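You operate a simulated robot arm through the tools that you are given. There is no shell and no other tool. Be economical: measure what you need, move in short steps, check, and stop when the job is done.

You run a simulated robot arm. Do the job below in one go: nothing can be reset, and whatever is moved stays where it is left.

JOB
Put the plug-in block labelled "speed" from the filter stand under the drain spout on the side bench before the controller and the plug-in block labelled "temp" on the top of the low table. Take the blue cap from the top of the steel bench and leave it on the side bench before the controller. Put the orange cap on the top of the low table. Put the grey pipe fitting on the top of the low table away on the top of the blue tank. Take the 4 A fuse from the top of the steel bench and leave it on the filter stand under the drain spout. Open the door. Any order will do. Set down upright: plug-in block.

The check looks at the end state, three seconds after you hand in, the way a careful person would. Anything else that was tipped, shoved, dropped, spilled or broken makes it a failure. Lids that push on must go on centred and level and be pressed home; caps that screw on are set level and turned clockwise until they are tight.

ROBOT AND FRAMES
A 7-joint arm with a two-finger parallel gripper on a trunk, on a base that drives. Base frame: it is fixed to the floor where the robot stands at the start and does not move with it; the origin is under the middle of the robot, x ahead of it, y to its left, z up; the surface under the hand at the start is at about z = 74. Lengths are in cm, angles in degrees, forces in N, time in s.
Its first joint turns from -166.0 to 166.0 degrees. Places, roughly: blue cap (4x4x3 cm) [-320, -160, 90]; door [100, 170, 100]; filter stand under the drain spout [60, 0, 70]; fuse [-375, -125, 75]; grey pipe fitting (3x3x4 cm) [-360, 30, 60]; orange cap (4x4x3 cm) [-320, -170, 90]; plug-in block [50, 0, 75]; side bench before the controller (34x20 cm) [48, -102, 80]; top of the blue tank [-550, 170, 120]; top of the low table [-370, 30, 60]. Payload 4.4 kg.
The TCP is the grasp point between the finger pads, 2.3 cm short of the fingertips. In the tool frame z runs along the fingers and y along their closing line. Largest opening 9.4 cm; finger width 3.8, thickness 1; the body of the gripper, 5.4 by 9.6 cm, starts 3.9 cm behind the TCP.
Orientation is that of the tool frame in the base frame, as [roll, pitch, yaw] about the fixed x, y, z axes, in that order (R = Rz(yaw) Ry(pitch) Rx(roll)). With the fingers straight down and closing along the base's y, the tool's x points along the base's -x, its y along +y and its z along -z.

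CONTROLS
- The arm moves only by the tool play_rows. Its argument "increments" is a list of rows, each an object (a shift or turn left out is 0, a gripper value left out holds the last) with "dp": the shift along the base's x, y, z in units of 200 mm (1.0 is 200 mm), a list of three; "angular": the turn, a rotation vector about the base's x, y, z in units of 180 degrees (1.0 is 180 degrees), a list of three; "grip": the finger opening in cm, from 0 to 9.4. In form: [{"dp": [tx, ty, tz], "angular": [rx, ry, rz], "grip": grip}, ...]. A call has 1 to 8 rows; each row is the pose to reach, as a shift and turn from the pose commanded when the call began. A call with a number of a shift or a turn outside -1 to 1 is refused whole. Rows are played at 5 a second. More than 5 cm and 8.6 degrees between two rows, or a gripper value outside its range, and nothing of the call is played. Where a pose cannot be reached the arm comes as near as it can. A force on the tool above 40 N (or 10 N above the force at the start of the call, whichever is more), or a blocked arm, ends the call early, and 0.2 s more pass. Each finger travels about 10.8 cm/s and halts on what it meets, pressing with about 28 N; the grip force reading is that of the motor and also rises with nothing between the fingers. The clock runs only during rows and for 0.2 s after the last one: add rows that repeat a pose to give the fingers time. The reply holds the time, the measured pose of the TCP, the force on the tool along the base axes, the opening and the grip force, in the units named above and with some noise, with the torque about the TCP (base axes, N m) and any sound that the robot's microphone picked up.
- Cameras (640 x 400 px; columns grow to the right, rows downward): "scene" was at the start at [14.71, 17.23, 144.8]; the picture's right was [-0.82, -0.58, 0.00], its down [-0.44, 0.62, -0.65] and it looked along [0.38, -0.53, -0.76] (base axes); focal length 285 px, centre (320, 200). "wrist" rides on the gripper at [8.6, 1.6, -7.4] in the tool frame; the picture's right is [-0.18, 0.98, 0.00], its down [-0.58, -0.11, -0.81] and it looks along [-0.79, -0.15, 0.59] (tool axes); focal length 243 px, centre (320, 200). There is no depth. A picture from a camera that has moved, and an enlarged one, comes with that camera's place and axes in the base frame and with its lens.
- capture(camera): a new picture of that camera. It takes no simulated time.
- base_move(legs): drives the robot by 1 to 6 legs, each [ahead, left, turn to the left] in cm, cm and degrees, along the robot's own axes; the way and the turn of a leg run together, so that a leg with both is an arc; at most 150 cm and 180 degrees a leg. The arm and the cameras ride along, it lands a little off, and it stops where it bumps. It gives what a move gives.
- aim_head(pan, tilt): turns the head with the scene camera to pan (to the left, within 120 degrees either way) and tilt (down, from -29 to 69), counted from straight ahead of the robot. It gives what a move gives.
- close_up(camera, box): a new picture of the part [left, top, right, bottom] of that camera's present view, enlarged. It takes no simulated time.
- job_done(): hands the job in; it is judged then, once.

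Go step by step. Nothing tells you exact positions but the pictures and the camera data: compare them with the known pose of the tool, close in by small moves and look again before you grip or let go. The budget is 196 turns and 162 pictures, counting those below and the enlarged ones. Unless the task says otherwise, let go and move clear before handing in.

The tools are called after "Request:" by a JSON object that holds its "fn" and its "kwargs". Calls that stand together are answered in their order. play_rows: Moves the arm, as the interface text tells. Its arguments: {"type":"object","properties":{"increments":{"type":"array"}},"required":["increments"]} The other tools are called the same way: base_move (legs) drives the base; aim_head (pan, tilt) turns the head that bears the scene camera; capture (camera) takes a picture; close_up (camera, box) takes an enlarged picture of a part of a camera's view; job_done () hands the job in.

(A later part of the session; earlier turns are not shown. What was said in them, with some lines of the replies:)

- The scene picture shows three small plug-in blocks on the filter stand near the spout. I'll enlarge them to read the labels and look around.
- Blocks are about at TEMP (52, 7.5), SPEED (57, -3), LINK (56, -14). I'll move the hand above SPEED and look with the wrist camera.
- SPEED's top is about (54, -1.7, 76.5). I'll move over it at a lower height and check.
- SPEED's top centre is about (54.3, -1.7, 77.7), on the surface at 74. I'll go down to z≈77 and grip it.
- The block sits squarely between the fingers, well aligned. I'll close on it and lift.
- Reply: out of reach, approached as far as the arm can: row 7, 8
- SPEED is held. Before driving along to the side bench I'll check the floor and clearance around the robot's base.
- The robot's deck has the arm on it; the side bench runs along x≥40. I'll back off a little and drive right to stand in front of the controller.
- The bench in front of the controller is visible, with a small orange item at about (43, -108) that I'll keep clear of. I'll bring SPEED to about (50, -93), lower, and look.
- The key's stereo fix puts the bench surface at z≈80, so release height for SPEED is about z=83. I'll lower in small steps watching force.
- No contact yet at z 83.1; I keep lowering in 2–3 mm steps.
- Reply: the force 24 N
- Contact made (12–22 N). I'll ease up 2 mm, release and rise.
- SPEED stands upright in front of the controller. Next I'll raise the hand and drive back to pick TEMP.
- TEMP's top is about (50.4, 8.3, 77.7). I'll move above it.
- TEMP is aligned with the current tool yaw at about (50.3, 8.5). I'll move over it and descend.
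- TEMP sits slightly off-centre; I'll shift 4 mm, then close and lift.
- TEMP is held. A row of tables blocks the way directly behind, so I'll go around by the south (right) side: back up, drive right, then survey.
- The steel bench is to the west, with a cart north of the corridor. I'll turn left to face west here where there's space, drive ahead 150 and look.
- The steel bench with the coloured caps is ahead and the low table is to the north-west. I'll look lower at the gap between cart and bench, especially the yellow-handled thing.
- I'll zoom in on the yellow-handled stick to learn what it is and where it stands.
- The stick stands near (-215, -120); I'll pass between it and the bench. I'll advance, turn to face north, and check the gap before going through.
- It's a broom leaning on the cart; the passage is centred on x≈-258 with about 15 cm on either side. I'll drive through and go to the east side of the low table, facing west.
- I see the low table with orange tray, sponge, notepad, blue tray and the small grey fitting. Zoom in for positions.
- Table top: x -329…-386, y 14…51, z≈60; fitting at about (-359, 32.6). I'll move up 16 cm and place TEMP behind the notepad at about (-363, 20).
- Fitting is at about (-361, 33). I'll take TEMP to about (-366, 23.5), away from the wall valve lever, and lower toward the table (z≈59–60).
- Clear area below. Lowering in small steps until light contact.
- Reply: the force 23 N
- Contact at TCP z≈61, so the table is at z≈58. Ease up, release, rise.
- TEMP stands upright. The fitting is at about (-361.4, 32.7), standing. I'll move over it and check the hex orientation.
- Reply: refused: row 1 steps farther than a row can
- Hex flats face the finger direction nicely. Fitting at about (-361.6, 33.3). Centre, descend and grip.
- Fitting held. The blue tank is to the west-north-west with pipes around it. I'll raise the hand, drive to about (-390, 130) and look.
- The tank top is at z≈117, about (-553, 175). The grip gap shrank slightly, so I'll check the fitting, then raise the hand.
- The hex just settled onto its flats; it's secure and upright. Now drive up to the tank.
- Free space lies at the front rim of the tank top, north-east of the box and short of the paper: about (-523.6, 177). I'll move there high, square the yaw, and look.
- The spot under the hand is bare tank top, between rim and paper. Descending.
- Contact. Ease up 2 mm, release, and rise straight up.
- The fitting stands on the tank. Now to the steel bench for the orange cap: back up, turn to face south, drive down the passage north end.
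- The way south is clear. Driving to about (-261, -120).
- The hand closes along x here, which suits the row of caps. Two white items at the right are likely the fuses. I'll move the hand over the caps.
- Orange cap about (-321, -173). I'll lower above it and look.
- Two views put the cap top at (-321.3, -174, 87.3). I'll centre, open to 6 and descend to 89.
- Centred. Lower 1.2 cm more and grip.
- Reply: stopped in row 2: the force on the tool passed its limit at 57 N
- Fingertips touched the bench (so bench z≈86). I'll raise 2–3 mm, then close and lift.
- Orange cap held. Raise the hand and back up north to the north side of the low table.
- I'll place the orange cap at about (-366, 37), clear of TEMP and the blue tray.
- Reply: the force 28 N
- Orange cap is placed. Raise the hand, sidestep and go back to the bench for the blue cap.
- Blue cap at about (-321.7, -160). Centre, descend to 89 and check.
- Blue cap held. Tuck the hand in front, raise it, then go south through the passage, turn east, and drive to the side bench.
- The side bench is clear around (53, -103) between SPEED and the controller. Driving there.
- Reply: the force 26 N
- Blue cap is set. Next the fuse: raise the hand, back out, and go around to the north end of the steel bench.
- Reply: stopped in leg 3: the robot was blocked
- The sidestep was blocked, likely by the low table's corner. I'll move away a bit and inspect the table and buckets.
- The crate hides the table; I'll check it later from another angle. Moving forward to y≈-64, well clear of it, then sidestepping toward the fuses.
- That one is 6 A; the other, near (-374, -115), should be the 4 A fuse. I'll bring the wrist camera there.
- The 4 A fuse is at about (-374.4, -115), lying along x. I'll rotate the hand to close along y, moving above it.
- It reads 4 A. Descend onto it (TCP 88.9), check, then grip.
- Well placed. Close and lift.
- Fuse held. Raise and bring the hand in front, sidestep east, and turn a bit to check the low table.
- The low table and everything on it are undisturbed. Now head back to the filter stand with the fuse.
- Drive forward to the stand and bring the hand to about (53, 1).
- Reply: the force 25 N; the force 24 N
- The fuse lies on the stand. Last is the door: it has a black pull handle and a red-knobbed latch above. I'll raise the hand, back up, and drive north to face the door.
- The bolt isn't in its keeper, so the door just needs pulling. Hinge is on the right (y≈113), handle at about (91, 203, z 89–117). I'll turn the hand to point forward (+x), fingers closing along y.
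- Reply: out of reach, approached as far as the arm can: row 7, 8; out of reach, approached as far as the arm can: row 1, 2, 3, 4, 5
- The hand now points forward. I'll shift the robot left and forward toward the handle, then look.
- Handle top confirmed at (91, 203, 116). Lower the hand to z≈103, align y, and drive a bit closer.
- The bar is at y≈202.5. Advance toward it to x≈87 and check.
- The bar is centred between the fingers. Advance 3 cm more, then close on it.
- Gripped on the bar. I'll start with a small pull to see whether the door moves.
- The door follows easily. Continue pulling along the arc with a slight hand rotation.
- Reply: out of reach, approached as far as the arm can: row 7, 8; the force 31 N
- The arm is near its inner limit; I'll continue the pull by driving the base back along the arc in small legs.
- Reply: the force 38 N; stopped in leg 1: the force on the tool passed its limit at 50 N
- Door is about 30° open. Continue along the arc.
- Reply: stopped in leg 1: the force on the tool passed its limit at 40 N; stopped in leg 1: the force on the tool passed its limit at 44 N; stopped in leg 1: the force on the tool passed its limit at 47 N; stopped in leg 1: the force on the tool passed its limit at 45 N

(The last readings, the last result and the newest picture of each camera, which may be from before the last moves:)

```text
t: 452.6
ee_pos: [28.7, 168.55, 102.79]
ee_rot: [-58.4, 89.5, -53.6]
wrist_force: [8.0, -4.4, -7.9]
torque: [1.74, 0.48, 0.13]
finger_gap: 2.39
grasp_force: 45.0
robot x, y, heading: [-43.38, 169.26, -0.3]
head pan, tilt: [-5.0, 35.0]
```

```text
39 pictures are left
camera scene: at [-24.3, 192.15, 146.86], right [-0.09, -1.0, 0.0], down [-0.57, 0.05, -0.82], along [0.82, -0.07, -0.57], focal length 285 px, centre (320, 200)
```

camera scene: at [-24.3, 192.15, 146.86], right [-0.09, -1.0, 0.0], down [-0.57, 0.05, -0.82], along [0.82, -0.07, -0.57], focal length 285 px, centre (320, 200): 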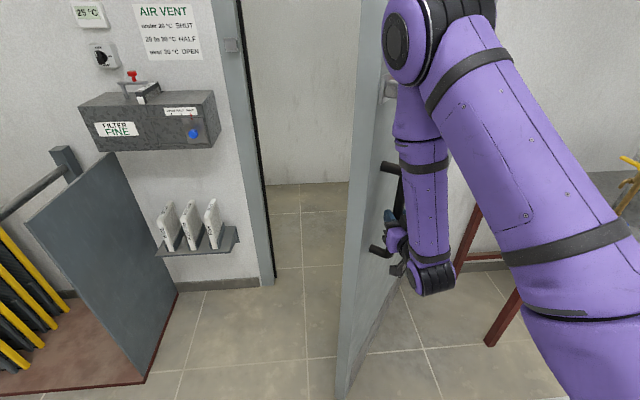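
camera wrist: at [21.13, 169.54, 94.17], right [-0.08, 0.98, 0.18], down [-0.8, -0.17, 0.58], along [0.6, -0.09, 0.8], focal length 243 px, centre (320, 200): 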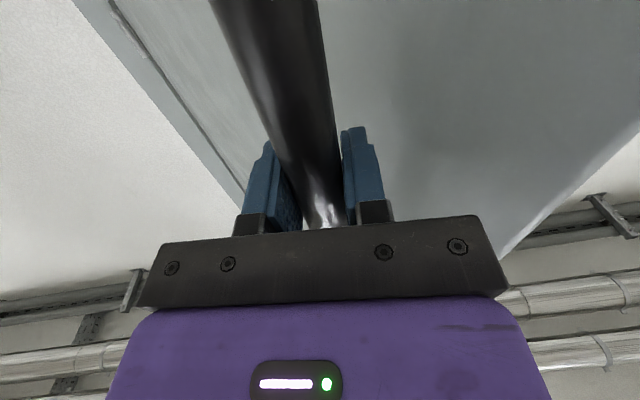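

Door at roughly 48°. A few more legs.

Request:
{"fn": "base_move", "kwargs": {"legs": [[-4.5, -6.3, 0]]}}

Request:
{"fn": "base_move", "kwargs": {"legs": [[-3.9, -6.6, 0]]}}

Request:
{"fn": "base_move", "kwargs": {"legs": [[-3.5, -6.8, 0]]}}

Request:
{"fn": "capture", "kwargs": {"camera": "wrist"}}

```text
t: 453.6
ee_pos: [25.47, 163.64, 102.95]
ee_rot: [-48.5, 89.3, -44.0]
wrist_force: [5.7, -3.2, -5.1]
torque: [1.88, 0.23, -0.02]
finger_gap: 2.39
grasp_force: 45.6
robot x, y, heading: [-46.61, 164.57, -0.2]
head pan, tilt: [-5.0, 35.0]
stopped in leg 1: the force on the tool passed its limit at 44 N (the readings are from after the stop); the commanded pose is now the measured one
```

```text
t: 454.7
ee_pos: [22.38, 157.67, 102.92]
ee_rot: [-42.8, 89.2, -38.8]
wrist_force: [5.8, -3.2, -6.4]
torque: [1.91, 0.23, -0.1]
finger_gap: 2.38
grasp_force: 45.3
robot x, y, heading: [-50.19, 159.05, -0.2]
head pan, tilt: [-5.0, 35.0]
stopped in leg 1: the force on the tool passed its limit at 43 N (the readings are from after the stop); the commanded pose is now the measured one
```

```text
t: 455.7
ee_pos: [20.11, 152.9, 102.98]
ee_rot: [-37.4, 89.1, -33.7]
wrist_force: [6.6, -3.8, -6.5]
torque: [1.91, 0.19, -0.07]
finger_gap: 2.38
grasp_force: 44.7
robot x, y, heading: [-52.22, 154.12, -0.2]
head pan, tilt: [-5.0, 35.0]
stopped in leg 1: the force on the tool passed its limit at 54 N (the readings are from after the stop); the commanded pose is now the measured one
```

```text
38 pictures are left
camera wrist: at [12.67, 153.97, 94.23], right [-0.07, 0.98, 0.17], down [-0.8, -0.16, 0.57], along [0.59, -0.1, 0.8], focal length 243 px, centre (320, 200)
```

wrist: 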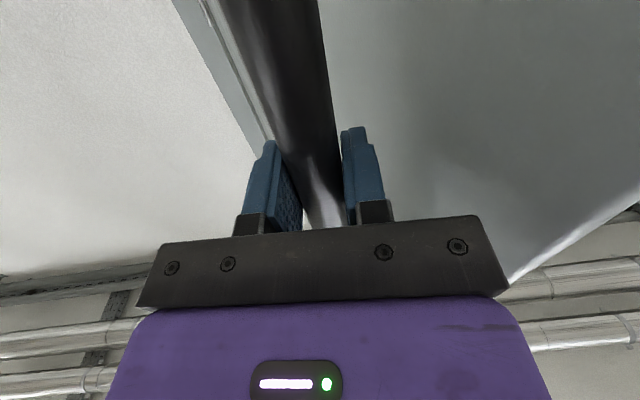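

Door near 63°. Two or three more short legs for a clearly open door.

Request:
{"fn": "base_move", "kwargs": {"legs": [[-2.9, -6.5, 0]]}}

Request:
{"fn": "base_move", "kwargs": {"legs": [[-2.3, -6.7, 0]]}}

Request:
{"fn": "base_move", "kwargs": {"legs": [[-1.8, -6.8, 0]]}}

Request:
{"fn": "aim_head", "kwargs": {"pan": -10, "tilt": 35}}

Request:
{"fn": "capture", "kwargs": {"camera": "scene"}}

```text
t: 456.7
ee_pos: [18.36, 147.97, 102.99]
ee_rot: [-32.7, 89.0, -29.3]
wrist_force: [7.6, -4.0, -6.0]
torque: [1.98, 0.18, -0.11]
finger_gap: 2.4
grasp_force: 45.0
robot x, y, heading: [-54.13, 149.58, 0.0]
head pan, tilt: [-5.0, 35.0]
stopped in leg 1: the force on the tool passed its limit at 73 N (the readings are from after the stop); the commanded pose is now the measured one
```

```text
t: 457.9
ee_pos: [16.54, 141.54, 102.98]
ee_rot: [-22.6, 88.8, -19.0]
wrist_force: [9.2, -1.4, -7.6]
torque: [1.94, 0.11, -0.15]
finger_gap: 2.39
grasp_force: 45.1
robot x, y, heading: [-56.83, 143.32, 0.2]
head pan, tilt: [-5.0, 35.0]
stopped in leg 1: the force on the tool passed its limit at 64 N (the readings are from after the stop); the commanded pose is now the measured one
```

```text
t: 458.9
ee_pos: [14.57, 134.7, 103.2]
ee_rot: [-23.6, 88.8, -20.1]
wrist_force: [11.6, -0.4, 5.4]
torque: [1.92, -0.12, 0.12]
finger_gap: 2.39
grasp_force: 44.5
robot x, y, heading: [-58.17, 136.11, 0.0]
head pan, tilt: [-5.0, 35.0]
```

```text
t: 459.5
ee_pos: [14.56, 134.63, 103.2]
ee_rot: [-22.4, 88.7, -18.9]
wrist_force: [3.7, -1.3, -0.8]
torque: [1.89, 0.31, -0.06]
finger_gap: 2.36
grasp_force: 45.2
robot x, y, heading: [-58.44, 136.18, -0.3]
head pan, tilt: [-10.0, 35.0]
```

```text
37 pictures are left
camera scene: at [-39.41, 158.31, 146.87], right [-0.17, -0.98, 0.0], down [-0.56, 0.1, -0.82], along [0.81, -0.14, -0.57], focal length 285 px, centre (320, 200)
```

scene: 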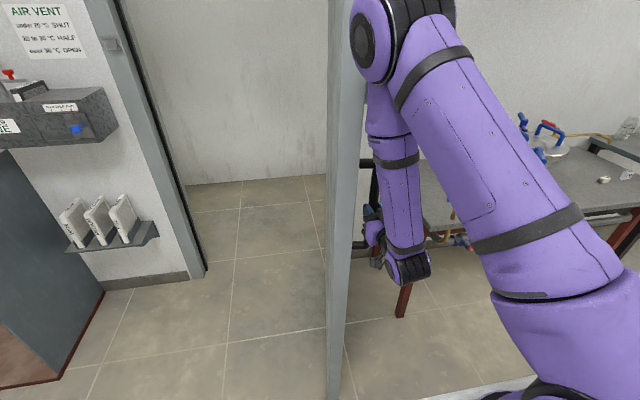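

The door stands about 75° open. Before releasing I need to back away a few cm; check the space behind the robot.

Request:
{"fn": "aim_head", "kwargs": {"pan": -119, "tilt": 45}}

Request:
{"fn": "capture", "kwargs": {"camera": "scene"}}

Request:
{"fn": "aim_head", "kwargs": {"pan": 119, "tilt": 45}}

Request:
{"fn": "capture", "kwargs": {"camera": "scene"}}

```text
t: 461.4
ee_pos: [14.48, 134.73, 103.13]
ee_rot: [-23.1, 88.6, -19.6]
wrist_force: [4.5, -1.0, -1.6]
torque: [1.67, 0.11, -0.02]
finger_gap: 2.38
grasp_force: 44.7
robot x, y, heading: [-58.27, 136.4, -0.3]
head pan, tilt: [-119.0, 45.0]
```

```text
36 pictures are left
camera scene: at [-52.03, 152.74, 145.39], right [-0.87, 0.49, 0.0], down [0.34, 0.62, -0.71], along [-0.34, -0.62, -0.71], focal length 285 px, centre (320, 200)
```

scene: 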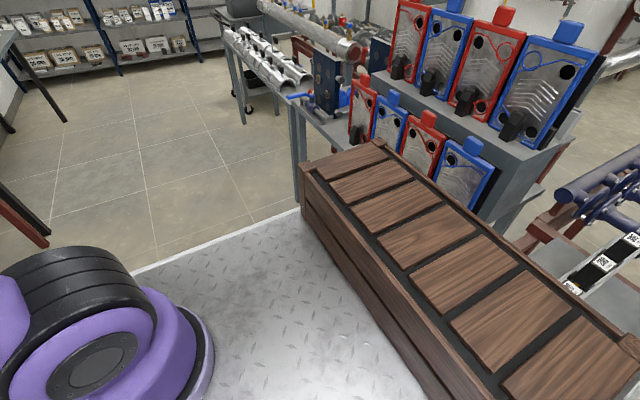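

```text
t: 464.8
ee_pos: [14.57, 134.68, 103.13]
ee_rot: [-23.2, 88.8, -19.6]
wrist_force: [3.8, -1.7, -0.5]
torque: [1.69, 0.19, 0.04]
finger_gap: 2.38
grasp_force: 45.2
robot x, y, heading: [-58.14, 136.01, -0.1]
head pan, tilt: [119.0, 45.0]
```

```text
35 pictures are left
camera scene: at [-52.02, 166.96, 145.39], right [0.88, 0.48, 0.0], down [0.34, -0.62, -0.71], along [-0.34, 0.62, -0.71], focal length 285 px, centre (320, 200)
```

scene: 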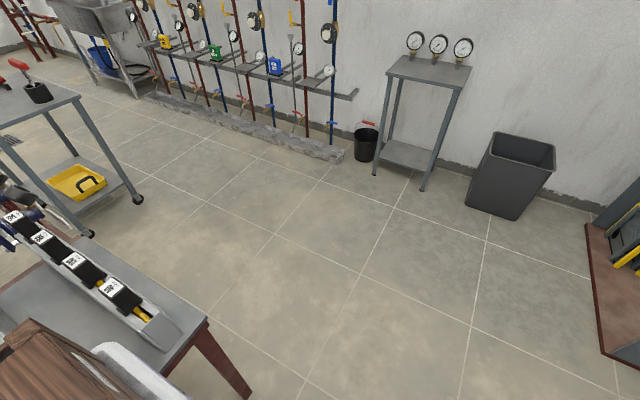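

A table is close behind, so I'll not back the base. Instead I'll open the fingers slightly and withdraw with the arm while pitching the hand down.

Request:
{"fn": "play_rows", "kwargs": {"increments": [{"grip": 3.5}, {"grip": 4.2}, {"grip": 4.2}]}}

Request:
{"fn": "play_rows", "kwargs": {"increments": [{"dp": [-0.03, 0, 0], "angular": [0, 0.04, 0]}, {"dp": [-0.06, 0, 0], "angular": [0, 0.08, 0]}, {"dp": [-0.1, 0, 0.0], "angular": [0, 0.12, 0]}, {"dp": [-0.15, 0, 0.0], "angular": [0, 0.16, 0]}, {"dp": [-0.2, 0, 0.0], "angular": [0, 0.2, 0]}, {"dp": [-0.25, 0, 0], "angular": [0, 0.24, 0]}]}}

Request:
{"fn": "capture", "kwargs": {"camera": "wrist"}}

```text
t: 465.6
ee_pos: [14.56, 134.76, 103.03]
ee_rot: [-23.8, 88.7, -20.4]
wrist_force: [-0.1, -0.4, -0.2]
torque: [0.0, -0.04, -0.02]
finger_gap: 4.2
grasp_force: 0.1
robot x, y, heading: [-58.45, 136.47, 0.0]
head pan, tilt: [119.0, 45.0]
```

```text
t: 467.0
ee_pos: [11.12, 134.9, 103.23]
ee_rot: [176.9, 47.9, -179.3]
wrist_force: [0.4, 0.0, -0.6]
torque: [0.01, -0.01, 0.01]
finger_gap: 4.21
grasp_force: 0.0
out of reach, approached as far as the arm can: row 2, 3, 4, 5, 6
robot x, y, heading: [-58.08, 136.66, 0.0]
head pan, tilt: [119.0, 45.0]
```

```text
34 pictures are left
camera wrist: at [-0.36, 135.88, 101.8], right [0.07, 0.98, 0.17], down [-0.2, -0.15, 0.97], along [0.98, -0.11, 0.19], focal length 243 px, centre (320, 200)
```

wrist: 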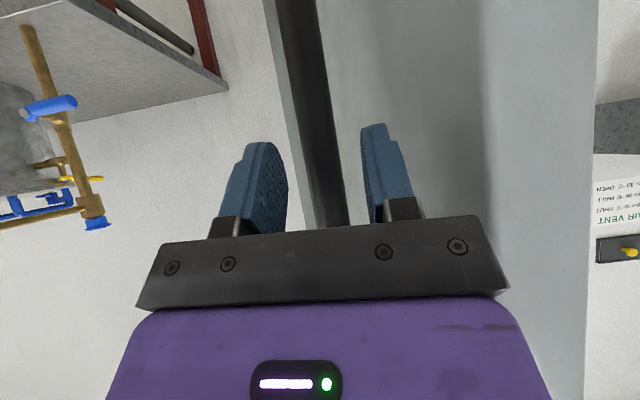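

No contact. Continue withdrawing and pitching to fully down.

Request:
{"fn": "play_rows", "kwargs": {"increments": [{"dp": [-0.08, 0, 0], "angular": [0, 0.04, 0]}, {"dp": [-0.16, 0, 0], "angular": [0, 0.08, 0]}, {"dp": [-0.25, 0, 0], "angular": [0, 0.12, 0]}, {"dp": [-0.35, 0, 0], "angular": [0, 0.16, 0]}, {"dp": [-0.45, 0, 0], "angular": [0, 0.2, 0]}, {"dp": [-0.5, 0, 0], "angular": [0, 0.23, 0]}, {"dp": [-0.5, 0, 0], "angular": [0, 0.23, 0]}]}}

Request:
{"fn": "capture", "kwargs": {"camera": "wrist"}}

```text
t: 468.6
ee_pos: [1.13, 134.71, 103.0]
ee_rot: [176.6, 6.6, -179.5]
wrist_force: [-0.2, -0.1, -0.3]
torque: [-0.02, 0.0, 0.0]
finger_gap: 4.18
grasp_force: 0.0
robot x, y, heading: [-58.22, 136.48, 0.2]
head pan, tilt: [119.0, 45.0]
```

```text
33 pictures are left
camera wrist: at [-8.44, 135.85, 109.61], right [0.17, 0.98, 0.08], down [0.49, -0.15, 0.86], along [0.86, -0.11, -0.5], focal length 243 px, centre (320, 200)
```

wrist: 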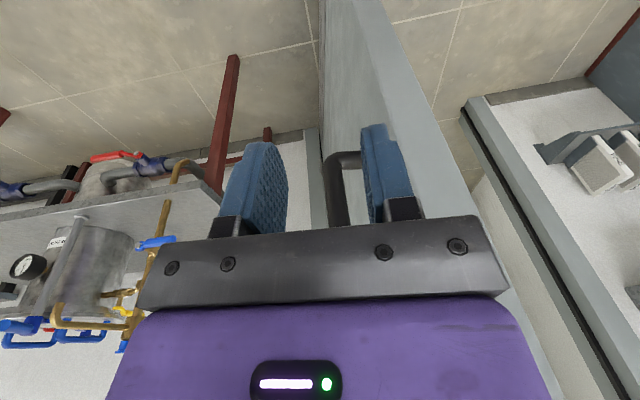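

The hand is off the handle. I'll move it clear of the door and take a last look.

Request:
{"fn": "play_rows", "kwargs": {"increments": [{"dp": [0, -0.15, 0]}, {"dp": [0, -0.3, 0]}, {"dp": [0, -0.45, 0]}, {"dp": [0, -0.45, 0]}]}}

Request:
{"fn": "base_move", "kwargs": {"legs": [[0, -25, 0]]}}

Request:
{"fn": "aim_head", "kwargs": {"pan": 10, "tilt": 20}}

Request:
{"fn": "capture", "kwargs": {"camera": "scene"}}

Request:
{"fn": "aim_head", "kwargs": {"pan": -50, "tilt": 30}}

Request:
{"fn": "capture", "kwargs": {"camera": "scene"}}

```text
t: 469.6
ee_pos: [1.1, 125.97, 103.17]
ee_rot: [176.4, 6.5, -179.5]
wrist_force: [-0.2, 0.6, 0.0]
torque: [-0.04, -0.02, 0.01]
finger_gap: 4.19
grasp_force: 0.0
robot x, y, heading: [-58.06, 136.16, 0.1]
head pan, tilt: [119.0, 45.0]
```

```text
t: 471.1
ee_pos: [0.73, 108.19, 103.34]
ee_rot: [176.4, 6.6, 179.6]
wrist_force: [0.3, -0.6, -0.6]
torque: [0.05, 0.02, -0.04]
finger_gap: 4.19
grasp_force: 0.1
robot x, y, heading: [-58.61, 119.0, -0.8]
head pan, tilt: [119.0, 45.0]
stopped in leg 1: the robot was blocked; the commanded pose is now the measured one
```

```text
t: 472.9
ee_pos: [0.6, 108.1, 103.31]
ee_rot: [176.5, 6.6, 179.5]
wrist_force: [-0.1, -0.2, -0.8]
torque: [-0.02, -0.03, -0.01]
finger_gap: 4.21
grasp_force: 0.0
robot x, y, heading: [-58.57, 119.61, -0.9]
head pan, tilt: [10.0, 20.0]
```

```text
32 pictures are left
camera scene: at [-38.87, 144.27, 149.25], right [0.16, -0.99, 0.0], down [-0.34, -0.06, -0.94], along [0.93, 0.15, -0.34], focal length 285 px, centre (320, 200)
```

scene: 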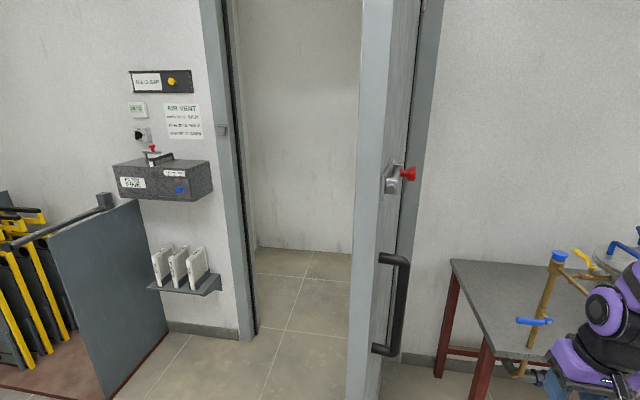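

```text
t: 474.2
ee_pos: [0.74, 108.11, 103.22]
ee_rot: [176.6, 6.7, 179.6]
wrist_force: [0.2, 0.4, 0.4]
torque: [0.0, 0.0, 0.0]
finger_gap: 4.2
grasp_force: 0.1
robot x, y, heading: [-58.57, 119.35, -0.9]
head pan, tilt: [-50.0, 30.0]
```

```text
31 pictures are left
camera scene: at [-42.33, 135.77, 147.65], right [-0.77, -0.63, 0.0], down [-0.32, 0.39, -0.87], along [0.55, -0.67, -0.5], focal length 285 px, centre (320, 200)
```

scene: 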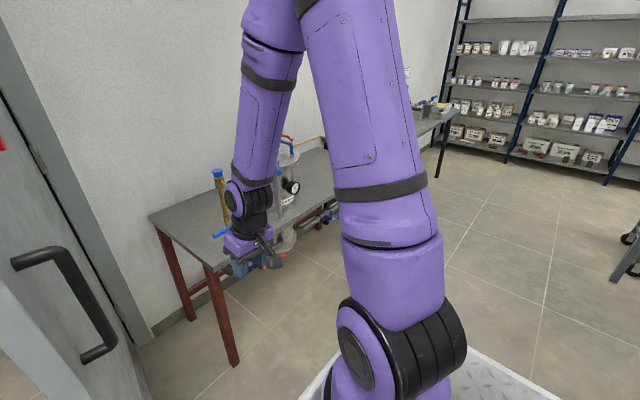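

The door stays well open. The sidestep got blocked by something behind-right; I'll pull forward and inspect.

Request:
{"fn": "base_move", "kwargs": {"legs": [[12, 0, 0]]}}

Request:
{"fn": "aim_head", "kwargs": {"pan": -119, "tilt": 40}}

Request:
{"fn": "capture", "kwargs": {"camera": "scene"}}

Request:
{"fn": "aim_head", "kwargs": {"pan": 119, "tilt": 45}}

Request:
{"fn": "capture", "kwargs": {"camera": "scene"}}

```text
t: 475.5
ee_pos: [12.66, 107.8, 103.17]
ee_rot: [176.4, 6.6, 179.5]
wrist_force: [-0.1, 0.6, 0.5]
torque: [0.03, 0.0, 0.0]
finger_gap: 4.18
grasp_force: 0.1
robot x, y, heading: [-46.56, 119.23, -1.0]
head pan, tilt: [-50.0, 30.0]
```

```text
t: 476.9
ee_pos: [12.66, 107.85, 103.26]
ee_rot: [176.5, 6.6, 179.4]
wrist_force: [0.4, -0.9, -1.0]
torque: [0.02, 0.01, -0.01]
finger_gap: 4.2
grasp_force: 0.1
robot x, y, heading: [-46.52, 119.44, -0.8]
head pan, tilt: [-119.0, 40.0]
```

```text
30 pictures are left
camera scene: at [-40.2, 135.19, 146.11], right [-0.87, 0.5, 0.0], down [0.32, 0.56, -0.77], along [-0.38, -0.66, -0.64], focal length 285 px, centre (320, 200)
```

scene: 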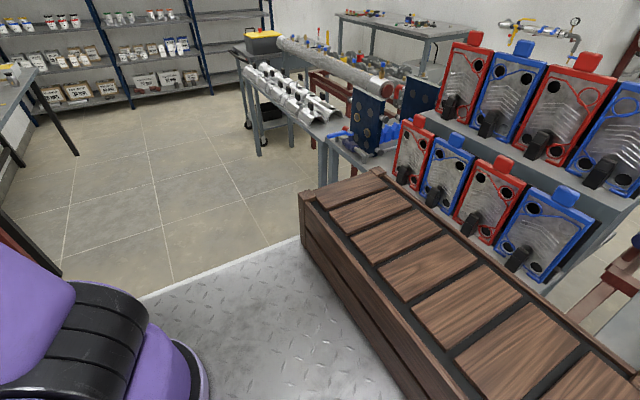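

```text
t: 480.3
ee_pos: [12.56, 107.85, 103.36]
ee_rot: [176.5, 6.6, 179.5]
wrist_force: [0.5, 0.3, 0.1]
torque: [-0.01, -0.01, -0.02]
finger_gap: 4.2
grasp_force: 0.0
robot x, y, heading: [-46.62, 119.2, -1.1]
head pan, tilt: [119.0, 45.0]
```

```text
29 pictures are left
camera scene: at [-39.8, 149.74, 145.39], right [0.88, 0.47, 0.0], down [0.33, -0.62, -0.71], along [-0.33, 0.62, -0.71], focal length 285 px, centre (320, 200)
```

scene: 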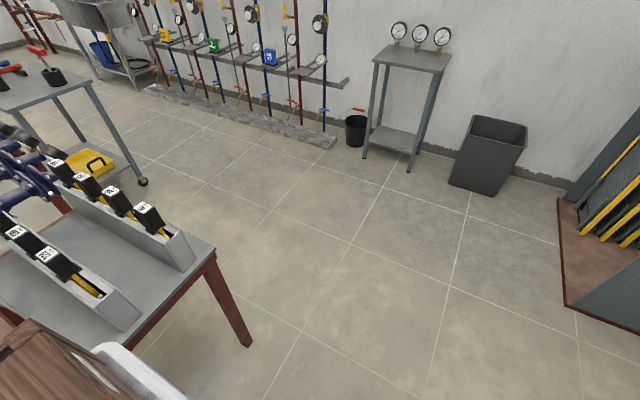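

Everything around the robot is standing in place, the door is well open, and all items are set down and released. I'm handing in.

Request:
{"fn": "job_done", "kwargs": {}}

```text
The job is handed in.
```

I did all seven parts of the job and handed it in; the result hasn't come back.

- **Plug-in blocks:** "speed" is upright on the side bench before the controller, and "temp" is upright on the low table.
- **Caps:** the blue cap is on the side bench and the orange cap is on the low table.
- **Pipe fitting:** it stands on top of the blue tank.
- **4 A fuse:** it lies on the filter stand, next to the "link" block.
- **Door:** it is open by roughly 75°, and it stayed there after I let go of the handle.

The base bumped into something twice while driving. The first time was probably the low table's corner, and the second was something behind the robot by the door. I looked afterwards: the low table and the blocks and cap on it were undisturbed. I saw nothing moved near the door, though the robot's crate hid part of the view.
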